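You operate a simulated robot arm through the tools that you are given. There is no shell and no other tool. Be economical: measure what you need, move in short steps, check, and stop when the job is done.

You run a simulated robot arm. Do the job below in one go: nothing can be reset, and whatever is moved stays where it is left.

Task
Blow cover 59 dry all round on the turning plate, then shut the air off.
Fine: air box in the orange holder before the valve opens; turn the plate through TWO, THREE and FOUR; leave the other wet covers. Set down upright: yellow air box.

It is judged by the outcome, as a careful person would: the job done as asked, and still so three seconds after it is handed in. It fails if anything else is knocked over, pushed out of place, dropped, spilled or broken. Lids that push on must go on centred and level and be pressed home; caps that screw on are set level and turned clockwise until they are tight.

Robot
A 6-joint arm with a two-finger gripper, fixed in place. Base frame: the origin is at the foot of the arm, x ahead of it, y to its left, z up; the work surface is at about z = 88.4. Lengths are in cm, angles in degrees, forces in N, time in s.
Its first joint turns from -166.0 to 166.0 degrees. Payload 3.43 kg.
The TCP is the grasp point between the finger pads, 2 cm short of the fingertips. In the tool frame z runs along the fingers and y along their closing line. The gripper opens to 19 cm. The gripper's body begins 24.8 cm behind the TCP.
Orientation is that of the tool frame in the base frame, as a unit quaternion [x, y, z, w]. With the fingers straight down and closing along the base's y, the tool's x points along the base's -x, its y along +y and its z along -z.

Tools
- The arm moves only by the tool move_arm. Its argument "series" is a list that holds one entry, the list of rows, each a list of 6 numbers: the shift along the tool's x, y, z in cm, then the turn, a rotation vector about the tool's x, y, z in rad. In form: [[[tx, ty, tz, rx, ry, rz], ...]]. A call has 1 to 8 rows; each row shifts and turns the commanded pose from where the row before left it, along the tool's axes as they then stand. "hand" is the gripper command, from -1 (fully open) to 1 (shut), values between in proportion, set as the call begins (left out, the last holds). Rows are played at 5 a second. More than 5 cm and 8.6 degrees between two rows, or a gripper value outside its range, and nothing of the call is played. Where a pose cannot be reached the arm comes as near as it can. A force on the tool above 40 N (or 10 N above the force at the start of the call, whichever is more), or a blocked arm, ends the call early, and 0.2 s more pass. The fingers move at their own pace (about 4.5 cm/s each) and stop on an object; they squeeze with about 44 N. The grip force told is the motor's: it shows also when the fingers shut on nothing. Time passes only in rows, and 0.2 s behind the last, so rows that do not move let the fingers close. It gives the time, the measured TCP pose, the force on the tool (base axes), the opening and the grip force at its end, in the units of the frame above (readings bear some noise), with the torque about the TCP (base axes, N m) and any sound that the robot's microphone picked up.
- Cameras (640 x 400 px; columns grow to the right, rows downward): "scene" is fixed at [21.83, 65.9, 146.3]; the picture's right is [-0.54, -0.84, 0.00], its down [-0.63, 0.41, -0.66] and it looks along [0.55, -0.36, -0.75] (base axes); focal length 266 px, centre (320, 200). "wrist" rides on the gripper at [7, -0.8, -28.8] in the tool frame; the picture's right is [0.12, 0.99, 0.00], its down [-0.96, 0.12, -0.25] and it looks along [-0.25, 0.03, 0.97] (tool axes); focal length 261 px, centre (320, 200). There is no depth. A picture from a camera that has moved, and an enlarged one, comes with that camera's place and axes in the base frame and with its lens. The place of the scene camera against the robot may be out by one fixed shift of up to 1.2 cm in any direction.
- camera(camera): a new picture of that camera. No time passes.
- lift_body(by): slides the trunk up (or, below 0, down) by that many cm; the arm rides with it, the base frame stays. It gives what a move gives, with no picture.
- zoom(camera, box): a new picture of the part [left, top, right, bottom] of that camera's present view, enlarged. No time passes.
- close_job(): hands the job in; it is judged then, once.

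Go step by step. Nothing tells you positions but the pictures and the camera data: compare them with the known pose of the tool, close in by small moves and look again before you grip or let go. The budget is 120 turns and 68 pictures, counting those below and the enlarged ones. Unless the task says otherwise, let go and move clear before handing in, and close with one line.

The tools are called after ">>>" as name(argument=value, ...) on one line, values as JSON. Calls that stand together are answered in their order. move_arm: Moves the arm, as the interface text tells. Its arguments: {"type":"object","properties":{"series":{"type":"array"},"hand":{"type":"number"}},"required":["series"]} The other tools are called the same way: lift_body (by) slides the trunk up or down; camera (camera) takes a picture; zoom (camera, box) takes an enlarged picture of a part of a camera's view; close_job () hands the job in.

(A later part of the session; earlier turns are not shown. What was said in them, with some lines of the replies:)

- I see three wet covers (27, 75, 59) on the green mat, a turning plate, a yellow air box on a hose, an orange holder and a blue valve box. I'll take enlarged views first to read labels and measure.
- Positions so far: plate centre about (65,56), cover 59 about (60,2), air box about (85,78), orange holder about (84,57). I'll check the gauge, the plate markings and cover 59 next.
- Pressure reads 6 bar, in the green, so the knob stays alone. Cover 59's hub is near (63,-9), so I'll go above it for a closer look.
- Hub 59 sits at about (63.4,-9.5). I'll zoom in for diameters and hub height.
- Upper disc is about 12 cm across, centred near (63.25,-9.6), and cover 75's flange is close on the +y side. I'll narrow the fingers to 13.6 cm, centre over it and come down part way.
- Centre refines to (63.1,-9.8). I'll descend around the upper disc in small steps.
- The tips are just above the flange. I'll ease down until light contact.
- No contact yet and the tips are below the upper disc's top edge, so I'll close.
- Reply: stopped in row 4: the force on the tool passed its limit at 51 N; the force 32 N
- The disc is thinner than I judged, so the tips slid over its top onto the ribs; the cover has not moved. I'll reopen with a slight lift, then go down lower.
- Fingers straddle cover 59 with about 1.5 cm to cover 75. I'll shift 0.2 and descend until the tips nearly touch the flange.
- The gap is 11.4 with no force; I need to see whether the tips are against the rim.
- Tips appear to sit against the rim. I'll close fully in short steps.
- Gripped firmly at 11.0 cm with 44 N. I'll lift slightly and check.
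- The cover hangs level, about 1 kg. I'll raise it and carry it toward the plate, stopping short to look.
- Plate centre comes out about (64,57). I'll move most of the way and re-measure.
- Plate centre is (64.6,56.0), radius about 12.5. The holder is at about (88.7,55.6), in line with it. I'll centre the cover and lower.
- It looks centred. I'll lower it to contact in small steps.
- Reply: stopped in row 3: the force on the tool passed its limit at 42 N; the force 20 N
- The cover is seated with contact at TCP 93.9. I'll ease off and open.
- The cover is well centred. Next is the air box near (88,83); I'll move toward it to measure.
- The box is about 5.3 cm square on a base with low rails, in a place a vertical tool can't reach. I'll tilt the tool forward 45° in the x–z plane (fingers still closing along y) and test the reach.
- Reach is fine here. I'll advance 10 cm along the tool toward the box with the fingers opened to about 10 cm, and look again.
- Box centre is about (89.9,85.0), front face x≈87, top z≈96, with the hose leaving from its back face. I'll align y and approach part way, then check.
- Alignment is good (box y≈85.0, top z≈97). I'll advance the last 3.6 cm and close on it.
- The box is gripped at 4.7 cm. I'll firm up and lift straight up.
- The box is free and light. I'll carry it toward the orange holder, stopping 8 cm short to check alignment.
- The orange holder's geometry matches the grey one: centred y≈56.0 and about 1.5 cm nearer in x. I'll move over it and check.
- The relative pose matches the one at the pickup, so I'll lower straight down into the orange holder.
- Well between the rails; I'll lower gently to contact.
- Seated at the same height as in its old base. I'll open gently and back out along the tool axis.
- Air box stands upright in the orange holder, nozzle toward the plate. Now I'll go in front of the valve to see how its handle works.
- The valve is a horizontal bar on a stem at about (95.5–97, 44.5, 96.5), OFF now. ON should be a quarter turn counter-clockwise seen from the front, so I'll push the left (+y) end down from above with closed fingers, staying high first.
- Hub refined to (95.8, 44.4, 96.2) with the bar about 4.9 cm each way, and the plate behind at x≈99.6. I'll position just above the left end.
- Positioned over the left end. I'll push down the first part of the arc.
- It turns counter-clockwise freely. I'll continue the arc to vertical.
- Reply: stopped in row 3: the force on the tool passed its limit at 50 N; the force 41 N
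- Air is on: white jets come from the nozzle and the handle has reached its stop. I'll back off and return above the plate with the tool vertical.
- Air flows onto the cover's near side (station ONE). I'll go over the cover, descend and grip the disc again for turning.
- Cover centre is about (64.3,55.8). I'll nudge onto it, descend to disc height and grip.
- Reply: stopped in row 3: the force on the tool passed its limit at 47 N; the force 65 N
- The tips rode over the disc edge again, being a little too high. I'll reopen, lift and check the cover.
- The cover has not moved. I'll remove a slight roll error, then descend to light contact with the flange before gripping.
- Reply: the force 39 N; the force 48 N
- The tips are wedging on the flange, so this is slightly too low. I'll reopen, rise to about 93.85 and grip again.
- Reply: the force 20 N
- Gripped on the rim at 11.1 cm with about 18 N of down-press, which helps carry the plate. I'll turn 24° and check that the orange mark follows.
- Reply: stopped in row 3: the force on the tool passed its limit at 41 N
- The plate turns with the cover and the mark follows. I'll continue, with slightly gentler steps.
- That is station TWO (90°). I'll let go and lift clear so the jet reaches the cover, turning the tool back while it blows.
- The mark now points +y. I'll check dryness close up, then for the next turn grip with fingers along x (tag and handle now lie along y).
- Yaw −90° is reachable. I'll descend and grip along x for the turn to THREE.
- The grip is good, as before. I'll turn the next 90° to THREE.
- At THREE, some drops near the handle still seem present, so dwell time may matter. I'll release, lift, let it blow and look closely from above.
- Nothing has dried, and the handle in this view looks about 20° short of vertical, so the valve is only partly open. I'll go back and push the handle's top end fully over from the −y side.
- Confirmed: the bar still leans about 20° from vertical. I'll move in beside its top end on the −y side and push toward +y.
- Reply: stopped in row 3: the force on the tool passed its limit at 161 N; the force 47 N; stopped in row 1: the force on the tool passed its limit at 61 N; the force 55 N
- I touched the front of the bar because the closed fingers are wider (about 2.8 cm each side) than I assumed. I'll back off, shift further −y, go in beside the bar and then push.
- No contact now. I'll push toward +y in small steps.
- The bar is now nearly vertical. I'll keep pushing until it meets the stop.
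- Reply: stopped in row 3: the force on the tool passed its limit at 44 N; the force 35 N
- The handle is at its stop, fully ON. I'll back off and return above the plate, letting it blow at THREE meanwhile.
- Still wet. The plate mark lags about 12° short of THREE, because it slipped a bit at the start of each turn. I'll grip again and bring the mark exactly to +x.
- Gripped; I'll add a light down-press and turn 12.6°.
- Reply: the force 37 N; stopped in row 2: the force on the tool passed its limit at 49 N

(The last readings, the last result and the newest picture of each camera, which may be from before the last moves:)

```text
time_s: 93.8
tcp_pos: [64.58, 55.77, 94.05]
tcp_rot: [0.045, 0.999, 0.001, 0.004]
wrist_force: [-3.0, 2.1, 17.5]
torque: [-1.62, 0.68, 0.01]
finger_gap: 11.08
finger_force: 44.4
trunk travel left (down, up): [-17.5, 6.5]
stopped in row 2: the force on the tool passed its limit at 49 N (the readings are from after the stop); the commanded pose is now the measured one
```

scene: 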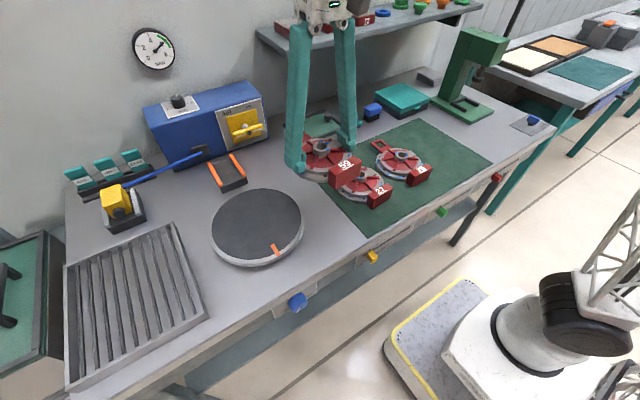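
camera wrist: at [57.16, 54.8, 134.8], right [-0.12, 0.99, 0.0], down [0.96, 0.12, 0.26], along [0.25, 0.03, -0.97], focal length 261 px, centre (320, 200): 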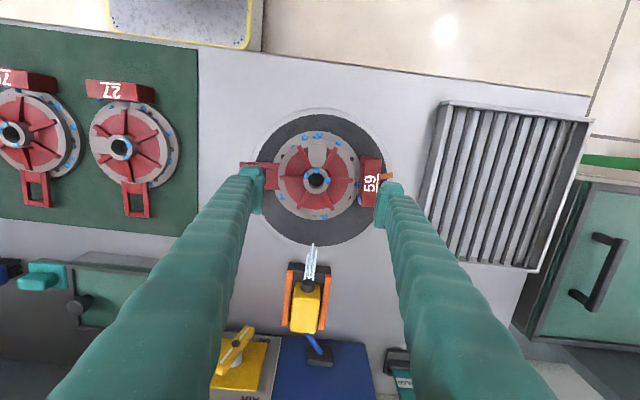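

>>> move_arm(series=[[[0, 0, 0, 0, 0, 0.05], [0, 0, 0, 0, 0, 0.05], [0, 0, 0, 0, 0, 0.04], [0, 0, 0, 0, 0, 0]]])

>>> move_arm(series=[[[0, 0, 0, 0, 0, 0], [0, 0, 0, 0, 0, 0], [0, 0, -2, 0, 0, 0], [0, 0, -4, 0, 0, 0], [0, 0, -4, 0, 0, 0], [0, 0, 0, 0, 0, 0], [0, 0, 0, 0, 0, 0], [0, 0, 0, 0, 0, 0]]], hand=-0.43)

>>> move_arm(series=[[[0, 0, 0, 0, 0, -0.05], [0, 0, 0, 0, 0, -0.05], [0, 0, 0, 0, 0, -0.05], [0, 0, 0, 0, 0, -0.05], [0, 0, 0, 0, 0, -0.03], [0, 0, 0, 0, 0, 0], [0, 0, 0, 0, 0, 0], [0, 0, 0, 0, 0, 0]]])

>>> zoom(camera="wrist", box=[220, 80, 420, 340])

```text
time_s: 94.8
tcp_pos: [64.74, 55.94, 93.89]
tcp_rot: [0.116, 0.993, 0.001, 0.004]
wrist_force: [8.2, 21.7, 26.3]
torque: [-1.76, 0.44, 0.21]
finger_gap: 11.07
finger_force: 44.2
trunk travel left (down, up): [-17.5, 6.5]
```

```text
time_s: 96.6
tcp_pos: [64.7, 55.84, 103.9]
tcp_rot: [0.115, 0.993, 0.001, 0.004]
wrist_force: [-0.3, -0.3, 0.3]
torque: [-0.02, 0.01, 0.0]
finger_gap: 13.6
finger_force: 0.0
trunk travel left (down, up): [-17.5, 6.5]
```

```text
time_s: 98.4
tcp_pos: [64.65, 55.86, 103.7]
tcp_rot: [0.001, 1.0, -0.001, 0.002]
wrist_force: [0.7, -0.2, -0.7]
torque: [-0.03, -0.01, -0.01]
finger_gap: 13.57
finger_force: 0.0
trunk travel left (down, up): [-17.5, 6.5]
```

```text
1.54 times, centred on (320, 210) of wrist
camera zoom: at [57.37, 54.89, 132.62], right [-0.12, 0.99, 0.0], down [0.96, 0.11, 0.25], along [0.25, 0.03, -0.97], focal length 401 px, centre (320, 185)
```

zoom: 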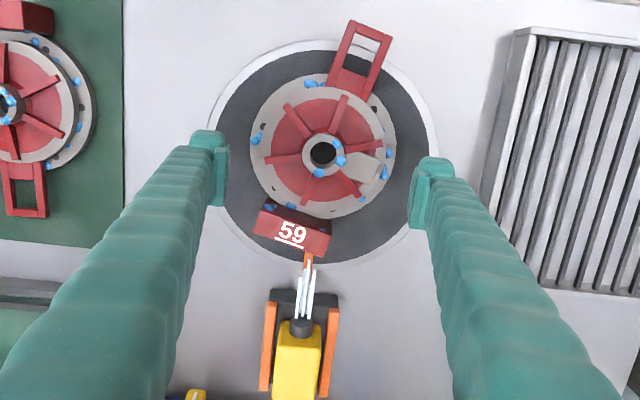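

The mark is now right at THREE. I'll let it blow a few seconds more and look once, closely.

>>> move_arm(series=[[[0, 0, 0, 0, 0, 0], [0, 0, 0, 0, 0, 0], [0, 0, 0, 0, 0, 0], [0, 0, 0, 0, 0, 0], [0, 0, 0, 0, 0, 0], [0, 0, 0, 0, 0, 0], [0, 0, 0, 0, 0, 0], [0, 0, 0, 0, 0, 0]]])

>>> move_arm(series=[[[0, 0, 0, 0, 0, 0], [0, 0, 0, 0, 0, 0], [0, 0, 0, 0, 0, 0], [0, 0, 0, 0, 0, 0], [0, 0, 0, 0, 0, 0], [0, 0, 0, 0, 0, 0], [0, 0, 0, 0, 0, 0], [0, 0, 0, 0, 0, 0]]])

>>> zoom(camera="wrist", box=[265, 105, 375, 275])

```text
time_s: 100.2
tcp_pos: [64.64, 55.79, 103.89]
tcp_rot: [0.001, 1.0, 0.0, 0.003]
wrist_force: [0.3, 0.8, 0.6]
torque: [0.03, 0.02, 0.01]
finger_gap: 13.56
finger_force: 0.2
trunk travel left (down, up): [-17.5, 6.5]
```

```text
time_s: 102.0
tcp_pos: [64.57, 55.77, 104.0]
tcp_rot: [0.001, 1.0, 0.0, 0.003]
wrist_force: [0.2, 0.5, -0.1]
torque: [0.0, -0.04, 0.02]
finger_gap: 13.61
finger_force: 0.1
trunk travel left (down, up): [-17.5, 6.5]
```

```text
2.35 times, centred on (320, 190) of wrist
camera zoom: at [57.38, 54.89, 132.61], right [-0.12, 0.99, 0.0], down [0.96, 0.11, 0.25], along [0.25, 0.03, -0.97], focal length 613 px, centre (320, 224)
```

zoom: 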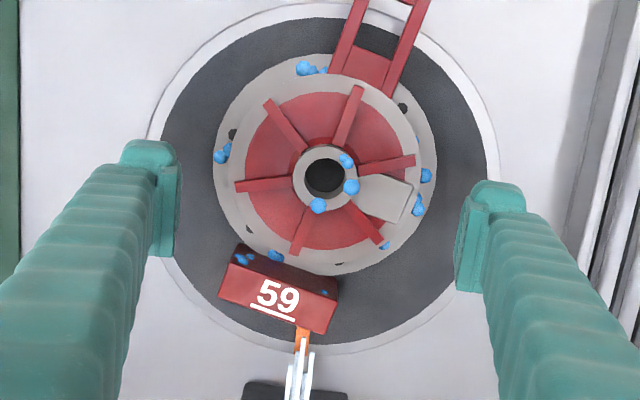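

Drops still show. Most likely the stations count in order from ONE with the air fully on, so I'll carry on round: FOUR, ONE, TWO, THREE, FOUR, pressing harder so the plate doesn't lag.

>>> move_arm(series=[[[0, 0, 4.5, 0, 0, 0], [0, 0, 4.5, 0, 0, 0], [0, 0, 1.1, 0, 0, 0], [0, 0, 0, 0, 0, 0]]])

>>> move_arm(series=[[[0, 0, 0, 0, 0, 0], [0, 0, 0, 0, 0, 0]]], hand=-0.2)

>>> move_arm(series=[[[0, 0, 0, 0, 0, 0], [0, 0, 0, 0, 0, 0]]], hand=-0.1)

```text
time_s: 103.0
tcp_pos: [64.75, 55.66, 93.59]
tcp_rot: [0.001, 1.0, -0.001, 0.003]
wrist_force: [0.0, -0.5, -0.1]
torque: [-0.02, -0.01, -0.04]
finger_gap: 13.55
finger_force: 0.1
trunk travel left (down, up): [-17.5, 6.5]
```

```text
time_s: 103.6
tcp_pos: [64.7, 55.81, 93.69]
tcp_rot: [0.001, 1.0, 0.0, 0.004]
wrist_force: [-5.3, 10.4, 14.1]
torque: [1.09, 0.23, 0.17]
finger_gap: 12.14
finger_force: 6.5
trunk travel left (down, up): [-17.5, 6.5]
```

```text
time_s: 104.2
tcp_pos: [64.58, 55.75, 93.97]
tcp_rot: [0.0, 1.0, 0.001, 0.004]
wrist_force: [-4.3, 19.1, 27.0]
torque: [2.04, 0.48, 0.21]
finger_gap: 11.81
finger_force: 12.1
trunk travel left (down, up): [-17.5, 6.5]
```

It is slightly low and wedging, so I'll reopen, rise 0.3 and grip again.

>>> move_arm(series=[[[0, 0, 0, 0, 0, 0], [0, 0, -0.3, 0, 0, 0], [0, 0, 0, 0, 0, 0]]], hand=-0.43)

>>> move_arm(series=[[[0, 0, 0, 0, 0, 0], [0, 0, 0, 0, 0, 0]]], hand=-0.2)

>>> move_arm(series=[[[0, 0, 0, 0, 0, 0], [0, 0, 0, 0, 0, 0]]], hand=-0.1)

```text
time_s: 105.0
tcp_pos: [64.74, 55.71, 93.97]
tcp_rot: [0.0, 1.0, -0.001, 0.003]
wrist_force: [0.2, -0.1, 0.6]
torque: [0.0, 0.0, 0.01]
finger_gap: 13.59
finger_force: 0.1
trunk travel left (down, up): [-17.5, 6.5]
```

```text
time_s: 105.6
tcp_pos: [64.71, 55.82, 93.99]
tcp_rot: [0.001, 1.0, 0.0, 0.002]
wrist_force: [-2.1, 4.8, 4.5]
torque: [0.39, 0.06, 0.06]
finger_gap: 11.67
finger_force: 2.3
trunk travel left (down, up): [-17.5, 6.5]
```

```text
time_s: 106.2
tcp_pos: [64.67, 55.75, 94.13]
tcp_rot: [0.001, 1.0, 0.001, 0.004]
wrist_force: [-5.2, 10.8, 18.6]
torque: [1.31, 0.15, 0.12]
finger_gap: 11.25
finger_force: 6.2
trunk travel left (down, up): [-17.5, 6.5]
```

>>> move_arm(series=[[[0, 0.2, -0.1, 0, 0, 0], [0, 0, 0, 0, 0, 0]]], hand=-0.1)

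```text
time_s: 106.8
tcp_pos: [64.69, 55.91, 94.07]
tcp_rot: [0.001, 1.0, 0.0, 0.003]
wrist_force: [-4.5, 5.1, 21.9]
torque: [0.39, 0.15, 0.01]
finger_gap: 10.9
finger_force: 14.3
trunk travel left (down, up): [-17.5, 6.5]
```

It is riding up the edge. I'll reopen, set y 0.2 further and 0.2 lower, and try again.

>>> move_arm(series=[[[0, 0, 0, 0, 0, 0], [0, 0.05, 0, 0, 0, 0], [0, 0, 0.25, 0, 0, 0], [0, 0, 0, 0, 0, 0]]], hand=-0.43)

>>> move_arm(series=[[[0, 0, 0, 0, 0, 0], [0, 0, 0, 0, 0, 0]]], hand=-0.22)

>>> move_arm(series=[[[0, 0, 0, 0, 0, 0], [0, 0, 0, 0, 0, 0]]], hand=-0.1)

```text
time_s: 107.8
tcp_pos: [64.65, 56.06, 93.81]
tcp_rot: [0.001, 1.0, 0.0, 0.002]
wrist_force: [-0.5, -0.2, -0.7]
torque: [0.0, 0.02, -0.01]
finger_gap: 13.59
finger_force: 0.1
trunk travel left (down, up): [-17.5, 6.5]
```

```text
time_s: 108.4
tcp_pos: [64.6, 56.12, 93.88]
tcp_rot: [0.001, 1.0, 0.001, 0.004]
wrist_force: [0.1, 1.2, 9.2]
torque: [-0.17, 0.02, 0.02]
finger_gap: 11.71
finger_force: 0.8
trunk travel left (down, up): [-17.5, 6.5]
```

```text
time_s: 109.1
tcp_pos: [64.92, 55.76, 95.24]
tcp_rot: [0.001, 1.0, 0.005, 0.01]
wrist_force: [1.1, -9.7, 96.8]
torque: [-2.32, 1.07, -0.13]
finger_gap: 8.24
finger_force: 22.3
trunk travel left (down, up): [-17.5, 6.5]
stopped in row 2: the force on the tool passed its limit at 43 N (the readings are from after the stop); the commanded pose is now the measured one
```

The grip only works square to the cover's own axes, and the cover now sits about 13° round, so I'll match that angle. Reopen and lift first.

>>> move_arm(series=[[[0, 0, -0.4, 0, 0, 0], [0, 0, -1, 0, 0, 0], [0, 0, -1, 0, 0, 0], [0, 0, 0, 0, 0, 0], [0, 0, 0, 0, 0, 0]]], hand=-0.43)

>>> zoom(camera="wrist", box=[250, 80, 400, 290])

```text
time_s: 109.5
tcp_pos: [64.75, 56.16, 94.99]
tcp_rot: [0.0, 1.0, 0.005, 0.01]
wrist_force: [-2.0, -1.8, -1.9]
torque: [0.37, -0.36, 0.01]
finger_gap: 11.39
finger_force: 0.6
trunk travel left (down, up): [-17.5, 6.5]
stopped in row 1: the force on the tool passed its limit at 113 N (the readings are from after the stop); the commanded pose is now the measured one
```

```text
1.90 times, centred on (325, 185) of wrist
camera zoom: at [57.19, 54.91, 123.69], right [-0.12, 0.99, 0.01], down [0.96, 0.11, 0.27], along [0.26, 0.04, -0.96], focal length 496 px, centre (310, 229)
```

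zoom: 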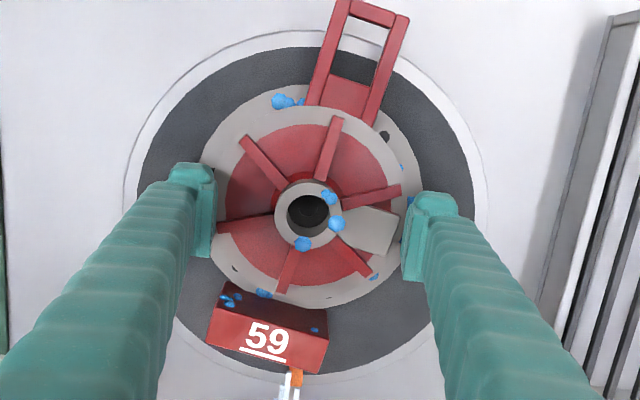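

The cover is still in place. I'll lift, level the tool, turn 13° to match it and centre on it.

>>> move_arm(series=[[[0, 0, -2, 0, 0, 0], [0.5, -0.25, -1, 0.01, 0.02, 0], [0, 0, 0, 0, 0, 0.116], [0, 0, 0, 0, 0, 0.116], [0, 0, 0, 0, 0, 0]]], hand=-0.43)

>>> move_arm(series=[[[0, 0, 2, 0, 0, 0], [0, 0, 1.5, 0, 0, 0], [0, 0, 0.5, 0, 0, 0], [0, 0, 0, 0, 0, 0]]])

```text
time_s: 110.7
tcp_pos: [64.38, 55.87, 98.05]
tcp_rot: [0.117, 0.993, 0.0, -0.001]
wrist_force: [-0.1, 0.7, 0.2]
torque: [-0.01, 0.01, 0.03]
finger_gap: 13.58
finger_force: 0.0
trunk travel left (down, up): [-17.5, 6.5]
```

```text
time_s: 111.7
tcp_pos: [64.44, 55.97, 93.94]
tcp_rot: [0.116, 0.993, 0.0, -0.001]
wrist_force: [0.6, 0.1, -0.1]
torque: [0.01, -0.01, -0.01]
finger_gap: 13.6
finger_force: 0.0
trunk travel left (down, up): [-17.5, 6.5]
```

>>> move_arm(series=[[[0, 0, 0.1, 0, 0, 0], [0, 0, 0, 0, 0, 0]]], hand=-0.22)

>>> move_arm(series=[[[0, 0, 0, 0, 0, 0]]], hand=-0.17)

>>> move_arm(series=[[[0, 0, 0, 0, 0, 0]]], hand=-0.14)

```text
time_s: 112.3
tcp_pos: [64.51, 55.9, 93.84]
tcp_rot: [0.116, 0.993, 0.0, -0.002]
wrist_force: [-0.7, -0.8, -0.3]
torque: [-0.02, 0.0, -0.01]
finger_gap: 11.58
finger_force: 0.1
trunk travel left (down, up): [-17.5, 6.5]
```

```text
time_s: 112.7
tcp_pos: [64.4, 55.81, 93.94]
tcp_rot: [0.116, 0.993, 0.001, -0.001]
wrist_force: [0.0, 2.9, 2.2]
torque: [0.24, -0.04, 0.08]
finger_gap: 11.3
finger_force: 1.7
trunk travel left (down, up): [-17.5, 6.5]
```

```text
time_s: 113.1
tcp_pos: [64.58, 55.9, 93.83]
tcp_rot: [0.115, 0.993, 0.002, 0.0]
wrist_force: [0.2, 8.3, 8.1]
torque: [-0.57, 0.08, 0.13]
finger_gap: 11.14
finger_force: 29.3
trunk travel left (down, up): [-17.5, 6.5]
```

Gripped properly. I'll firm the grip, add a little down-press and turn 90° to FOUR.

>>> move_arm(series=[[[0, 0, 0.08, 0, 0, 0], [0, 0, 0, 0, 0, 0]]], hand=-0.05)

>>> move_arm(series=[[[0, 0, 0, 0, 0, 0.112], [0, 0, 0, 0, 0, 0.112], [0, 0, 0, 0, 0, 0.112], [0, 0, 0, 0, 0, 0.112], [0, 0, 0, 0, 0, 0.112], [0, 0, 0, 0, 0, 0.112], [0, 0, 0, 0, 0, 0.112], [0, 0, 0, 0, 0, 0]]])

```text
time_s: 113.7
tcp_pos: [64.48, 55.95, 93.91]
tcp_rot: [0.116, 0.993, 0.002, -0.001]
wrist_force: [3.5, 15.3, 22.3]
torque: [-1.24, 0.32, 0.22]
finger_gap: 11.07
finger_force: 43.7
trunk travel left (down, up): [-17.5, 6.5]
```

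```text
time_s: 114.2
tcp_pos: [64.81, 55.65, 93.86]
tcp_rot: [0.196, 0.981, 0.003, 0.0]
wrist_force: [5.9, 4.6, 10.6]
torque: [-0.85, 0.78, 0.04]
finger_gap: 11.1
finger_force: 43.9
trunk travel left (down, up): [-17.5, 6.5]
stopped in row 2: the force on the tool passed its limit at 42 N (the readings are from after the stop); the commanded pose is now the measured one
```

>>> move_arm(series=[[[0, 0, 0.05, 0, 0, 0.108], [0, 0, 0, 0, 0, 0.108], [0, 0, 0, 0, 0, 0.108], [0, 0, 0, 0, 0, 0.108], [0, 0, 0, 0, 0, 0.108], [0, 0, 0, 0, 0, 0.108], [0, 0, 0, 0, 0, 0.108], [0, 0, 0, 0, 0, 0]]])

>>> move_arm(series=[[[0, 0, 0, 0, 0, 0.108], [0, 0, 0, 0, 0, 0.108], [0, 0, 0, 0, 0, 0.108], [0, 0, 0, 0, 0, 0.108], [0, 0, 0, 0, 0, 0.108], [0, 0, 0, 0, 0, 0.108], [0, 0, 0, 0, 0, 0], [0, 0, 0, 0, 0, 0]]])

```text
time_s: 115.2
tcp_pos: [64.83, 55.65, 93.94]
tcp_rot: [0.393, 0.92, 0.005, 0.0]
wrist_force: [6.7, 6.8, 9.0]
torque: [-0.87, 0.54, 0.08]
finger_gap: 11.06
finger_force: 43.8
trunk travel left (down, up): [-17.5, 6.5]
stopped in row 5: the force on the tool passed its limit at 42 N (the readings are from after the stop); the commanded pose is now the measured one
```

```text
time_s: 117.0
tcp_pos: [64.69, 55.75, 94.02]
tcp_rot: [0.664, 0.748, 0.004, -0.002]
wrist_force: [13.4, 3.2, 13.8]
torque: [-0.65, 1.04, 0.01]
finger_gap: 11.05
finger_force: 43.8
trunk travel left (down, up): [-17.5, 6.5]
```

>>> move_arm(series=[[[0, 0, 0, 0, 0, 0.117], [0, 0, 0, 0, 0, 0.117], [0, 0, 0, 0, 0, 0.117], [0, 0, 0, 0, 0, 0], [0, 0, 0, 0, 0, 0]]])

```text
time_s: 118.2
tcp_pos: [64.82, 55.66, 94.06]
tcp_rot: [0.785, 0.62, 0.003, -0.002]
wrist_force: [-9.1, -0.7, 7.5]
torque: [0.09, 0.9, -0.05]
finger_gap: 11.08
finger_force: 43.7
trunk travel left (down, up): [-17.5, 6.5]
```

At FOUR (nominal). I'll release, lift and swing the tool back 180° while it blows.

>>> move_arm(series=[[[0, 0, 0, 0, 0, 0], [0, 0, 0, 0, 0, 0], [0, 0, -3, 0, 0, 0], [0, 0, -4.5, 0, 0, 0], [0, 0, 0, 0, 0, -0.143], [0, 0, 0, 0, 0, -0.143], [0, 0, 0, 0, 0, -0.143], [0, 0, 0, 0, 0, -0.143]]], hand=-0.43)

>>> move_arm(series=[[[0, 0, 0, 0, 0, -0.143], [0, 0, 0, 0, 0, -0.143], [0, 0, 0, 0, 0, -0.143], [0, 0, 0, 0, 0, -0.143], [0, 0, 0, 0, 0, -0.143], [0, 0, 0, 0, 0, -0.143], [0, 0, 0, 0, 0, -0.143], [0, 0, 0, 0, 0, -0.143]]])

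>>> move_arm(series=[[[0, 0, 0, 0, 0, -0.143], [0, 0, 0, 0, 0, -0.143], [0, 0, 0, 0, 0, -0.143], [0, 0, 0, 0, 0, -0.143], [0, 0, 0, 0, 0, -0.143], [0, 0, 0, 0, 0, -0.143], [0, 0, 0, 0, 0, -0.143], [0, 0, 0, 0, 0, -0.143]]])

>>> move_arm(series=[[[0, 0, 0, 0, 0, -0.143], [0, 0, 0, 0, 0, -0.139], [0, 0, 0, 0, 0, 0], [0, 0, 0, 0, 0, 0], [0, 0, 0, 0, 0, 0]]])

>>> zoom(camera="scene", box=[190, 130, 330, 280])

```text
time_s: 120.0
tcp_pos: [64.81, 55.82, 101.49]
tcp_rot: [0.577, 0.817, 0.004, -0.001]
wrist_force: [0.0, 0.2, -0.2]
torque: [0.01, -0.01, 0.0]
finger_gap: 13.59
finger_force: 0.0
trunk travel left (down, up): [-17.5, 6.5]
```

```text
time_s: 121.8
tcp_pos: [64.86, 55.79, 101.47]
tcp_rot: [0.043, 0.999, 0.003, 0.001]
wrist_force: [0.1, 0.5, 0.1]
torque: [0.0, -0.02, 0.01]
finger_gap: 13.59
finger_force: 0.1
trunk travel left (down, up): [-17.5, 6.5]
```

```text
time_s: 123.6
tcp_pos: [64.74, 55.71, 101.37]
tcp_rot: [-0.504, 0.864, 0.003, 0.002]
wrist_force: [0.8, 0.7, 0.2]
torque: [-0.01, 0.02, 0.02]
finger_gap: 13.59
finger_force: 0.2
trunk travel left (down, up): [-17.5, 6.5]
```

```text
time_s: 124.8
tcp_pos: [64.76, 55.72, 101.49]
tcp_rot: [-0.62, 0.785, 0.003, 0.003]
wrist_force: [-0.5, 0.6, -0.6]
torque: [0.0, -0.01, 0.0]
finger_gap: 13.6
finger_force: 0.1
trunk travel left (down, up): [-17.5, 6.5]
```

```text
2.67 times, centred on (260, 205) of scene
camera zoom: at [21.83, 65.9, 146.3], right [-0.54, -0.84, 0.0], down [-0.63, 0.41, -0.66], along [0.55, -0.36, -0.75], focal length 710 px, centre (480, 187)
```

zoom: 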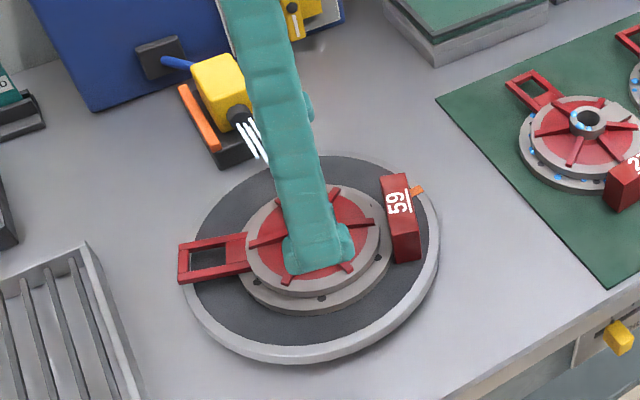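

The cover now looks dry all round: the drops on the flange and tag are gone. Next I'll shut the valve: raise, square the tool up and go to the handle's +y side.

>>> move_arm(series=[[[0, 0, -4, 0, 0, 0.134], [0, 0, -4, 0, 0, 0.134], [0, 0, -3, 0, 0, 0.134], [0, 0, -2.5, 0, 0, 0.134], [0, 0, 0, 0, 0, 0.134], [0, 0, 0, 0, 0, 0.134], [0, 0, 0, 0, 0, 0.134], [0, 0, 0, 0, 0, 0.134]]], hand=1)

>>> move_arm(series=[[[0, 0, 0, 0, 0, 0.134], [0, 0, 0, 0, 0, 0.134], [0, 0, 0, 0, 0, 0]]])

>>> move_arm(series=[[[-3.8, -1.6, 0, 0, 0, 0], [-3.8, -1.6, 0, 0, 0, 0], [-3.8, -1.6, 0, 0, 0, 0], [-3.8, -1.6, 0, 0, 0, 0], [0, 0, 0, 0, 0, 0]]])

>>> move_arm(series=[[[0, 0, 0, 0, -0.131, 0], [0, 0, 0, 0, -0.131, 0], [0, 0, 0, 0, -0.131, 0], [0, 0, 0, 0, -0.131, 0], [0, 0, 0, 0, -0.131, 0], [0, 0, 0, 0, -0.131, 0], [0, 0, 0, 0, 0, 0]]])

```text
time_s: 126.6
tcp_pos: [64.77, 55.67, 115.02]
tcp_rot: [-0.13, 0.991, 0.004, 0.002]
wrist_force: [0.6, -0.4, 0.4]
torque: [0.0, 0.01, -0.02]
finger_gap: 0.0
finger_force: 22.5
trunk travel left (down, up): [-17.5, 6.5]
```

```text
time_s: 127.4
tcp_pos: [64.74, 55.64, 114.83]
tcp_rot: [0.002, 1.0, 0.004, 0.001]
wrist_force: [0.1, -0.3, -0.4]
torque: [-0.01, -0.02, 0.01]
finger_gap: 0.03
finger_force: 34.4
trunk travel left (down, up): [-17.5, 6.5]
```

```text
time_s: 128.6
tcp_pos: [79.99, 49.22, 114.79]
tcp_rot: [0.002, 1.0, 0.003, 0.001]
wrist_force: [-0.1, -1.0, -0.2]
torque: [0.0, 0.05, 0.0]
finger_gap: 0.01
finger_force: 34.4
trunk travel left (down, up): [-17.5, 6.5]
```

```text
time_s: 130.2
tcp_pos: [79.9, 49.18, 114.92]
tcp_rot: [0.003, 0.923, 0.003, 0.385]
wrist_force: [0.4, 0.4, 0.4]
torque: [0.0, 0.0, -0.05]
finger_gap: 0.02
finger_force: 34.1
trunk travel left (down, up): [-17.5, 6.5]
```

>>> move_arm(series=[[[-0.3, 0.1, 4.15, 0, 0, 0], [-0.3, 0.1, 4.15, 0, 0, 0], [-0.3, 0.1, 4.15, 0, 0, 0], [-0.3, 0.1, 4.15, 0, 0, 0], [-0.3, 0, 4.15, 0, 0, 0], [0, 0, 0, 0, 0, 0]]])

>>> move_arm(series=[[[0, -0.8, 0, 0, 0, 0], [0, -0.8, 0, 0, 0, 0], [0, -0.7, 0, 0, 0, 0], [0, -0.7, 0, 0, 0, 0], [0, -0.7, 0, 0, 0, 0], [0, -0.7, 0, 0, 0, 0], [0, 0, 0, 0, 0, 0]]])

```text
time_s: 131.6
tcp_pos: [95.52, 49.56, 101.39]
tcp_rot: [0.002, 0.923, 0.003, 0.385]
wrist_force: [0.2, -0.2, -0.2]
torque: [-0.04, -0.01, 0.0]
finger_gap: 0.0
finger_force: 34.6
trunk travel left (down, up): [-17.5, 6.5]
```

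```text
time_s: 133.2
tcp_pos: [95.59, 45.28, 101.31]
tcp_rot: [0.004, 0.923, 0.003, 0.384]
wrist_force: [-0.3, 0.2, 0.8]
torque: [0.03, 0.04, 0.01]
finger_gap: 0.0
finger_force: 33.9
trunk travel left (down, up): [-17.5, 6.5]
```

Moving freely. I'll continue toward −y, then press the arm down.

>>> move_arm(series=[[[0, -0.7, 0, 0, 0, 0], [0, -0.7, 0, 0, 0, 0], [0, -0.7, 0, 0, 0, 0], [0, -0.7, 0, 0, 0, 0], [0, -0.7, 0, 0, 0, 0], [0, -0.7, 0, 0, 0, 0], [0, 0, 0, 0, 0, 0]]])

>>> move_arm(series=[[[0.36, 0, 0.35, 0, 0, 0], [0.36, 0, 0.35, 0, 0, 0], [0.28, 0, 0.28, 0, 0, 0], [0.21, 0, 0.21, 0, 0, 0], [0.14, 0, 0.14, 0, 0, 0], [0, 0, 0, 0, 0, 0]]])

>>> zoom(camera="scene", box=[180, 70, 320, 270])

```text
time_s: 134.8
tcp_pos: [95.63, 40.97, 101.4]
tcp_rot: [0.003, 0.923, 0.003, 0.384]
wrist_force: [1.0, -0.4, 0.3]
torque: [-0.01, 0.0, 0.01]
finger_gap: 0.0
finger_force: 33.9
trunk travel left (down, up): [-17.5, 6.5]
```

```text
time_s: 135.8
tcp_pos: [95.67, 41.08, 100.42]
tcp_rot: [0.003, 0.922, 0.006, 0.388]
wrist_force: [-3.0, 1.0, 17.3]
torque: [-0.08, 0.15, -0.05]
finger_gap: 0.6
finger_force: 33.9
trunk travel left (down, up): [-17.5, 6.5]
stopped in row 4: the force on the tool passed its limit at 43 N (the readings are from after the stop); the commanded pose is now the measured one
```

```text
2.00 times, centred on (250, 170) of scene
camera zoom: at [21.83, 65.9, 146.3], right [-0.54, -0.84, 0.0], down [-0.63, 0.41, -0.66], along [0.55, -0.36, -0.75], focal length 533 px, centre (460, 260)
```

zoom: 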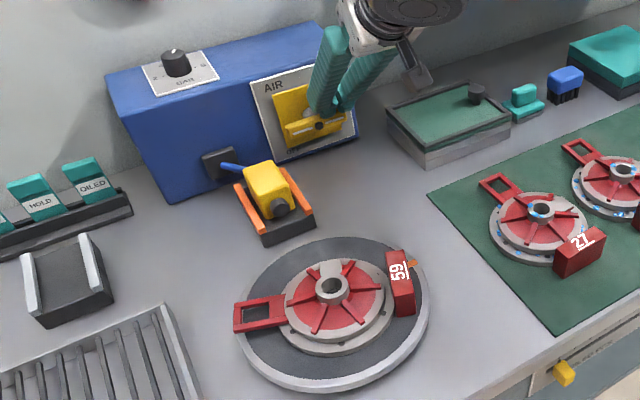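

The air is off (no jets), and the cover is dry. I'll give one last gentle press to be sure the handle is at its stop, then withdraw.

>>> move_arm(series=[[[0, -0.6, 0, 0, 0, 0], [0.15, 0, 0.15, 0, 0, 0], [0.15, 0, 0.15, 0, 0, 0], [0, 0, 0, 0, 0, 0]]])

>>> move_arm(series=[[[-0.7, 0, -0.7, 0, 0, 0], [-0.5, 0, -3.5, 0, 0, 0], [0, 0, -4.5, 0, 0, 0], [0, 0, -4.5, 0, 0, 0], [0, 0, -4.5, 0, 0, 0], [0, 0, -4.5, 0, 0, 0], [0, 0, 0, 0, 0, 0]]])

>>> zoom(camera="scene", box=[180, 70, 320, 270])

```text
time_s: 136.6
tcp_pos: [95.91, 40.03, 100.48]
tcp_rot: [0.005, 0.921, 0.007, 0.39]
wrist_force: [-3.7, 3.3, 13.3]
torque: [0.18, 0.17, 0.03]
finger_gap: 0.0
finger_force: 34.3
trunk travel left (down, up): [-17.5, 6.5]
stopped in row 3: the force on the tool passed its limit at 42 N (the readings are from after the stop); the commanded pose is now the measured one
```

```text
time_s: 138.2
tcp_pos: [80.75, 40.02, 116.66]
tcp_rot: [0.005, 0.921, 0.005, 0.389]
wrist_force: [-0.7, -1.1, 0.7]
torque: [0.01, -0.01, 0.01]
finger_gap: 0.0
finger_force: 34.1
trunk travel left (down, up): [-17.5, 6.5]
```

```text
2.00 times, centred on (250, 170) of scene
camera zoom: at [21.83, 65.9, 146.3], right [-0.54, -0.84, 0.0], down [-0.63, 0.41, -0.66], along [0.55, -0.36, -0.75], focal length 533 px, centre (460, 260)
```

zoom: 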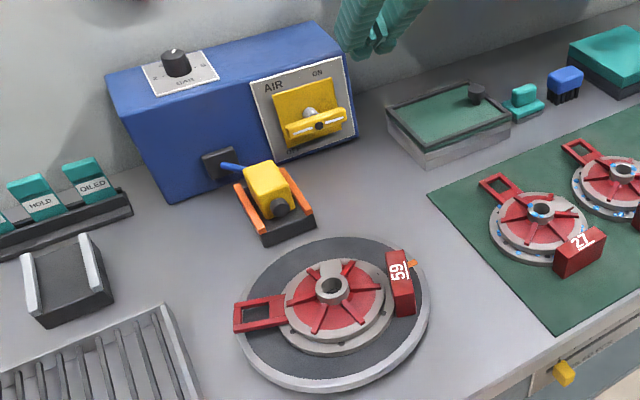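

Cover 59 is dry on the plate, the air is off with the handle back at OFF, and the air box stands upright in the orange holder. The other covers are untouched and the arm is clear, so I'm handing in.

>>> close_job()

```text
The job is handed in.
```

Cover 59 is blown dry all round on the plate and the air is shut off. The yellow air box stands upright in the orange holder, and covers 27 and 75 are still on the mat.
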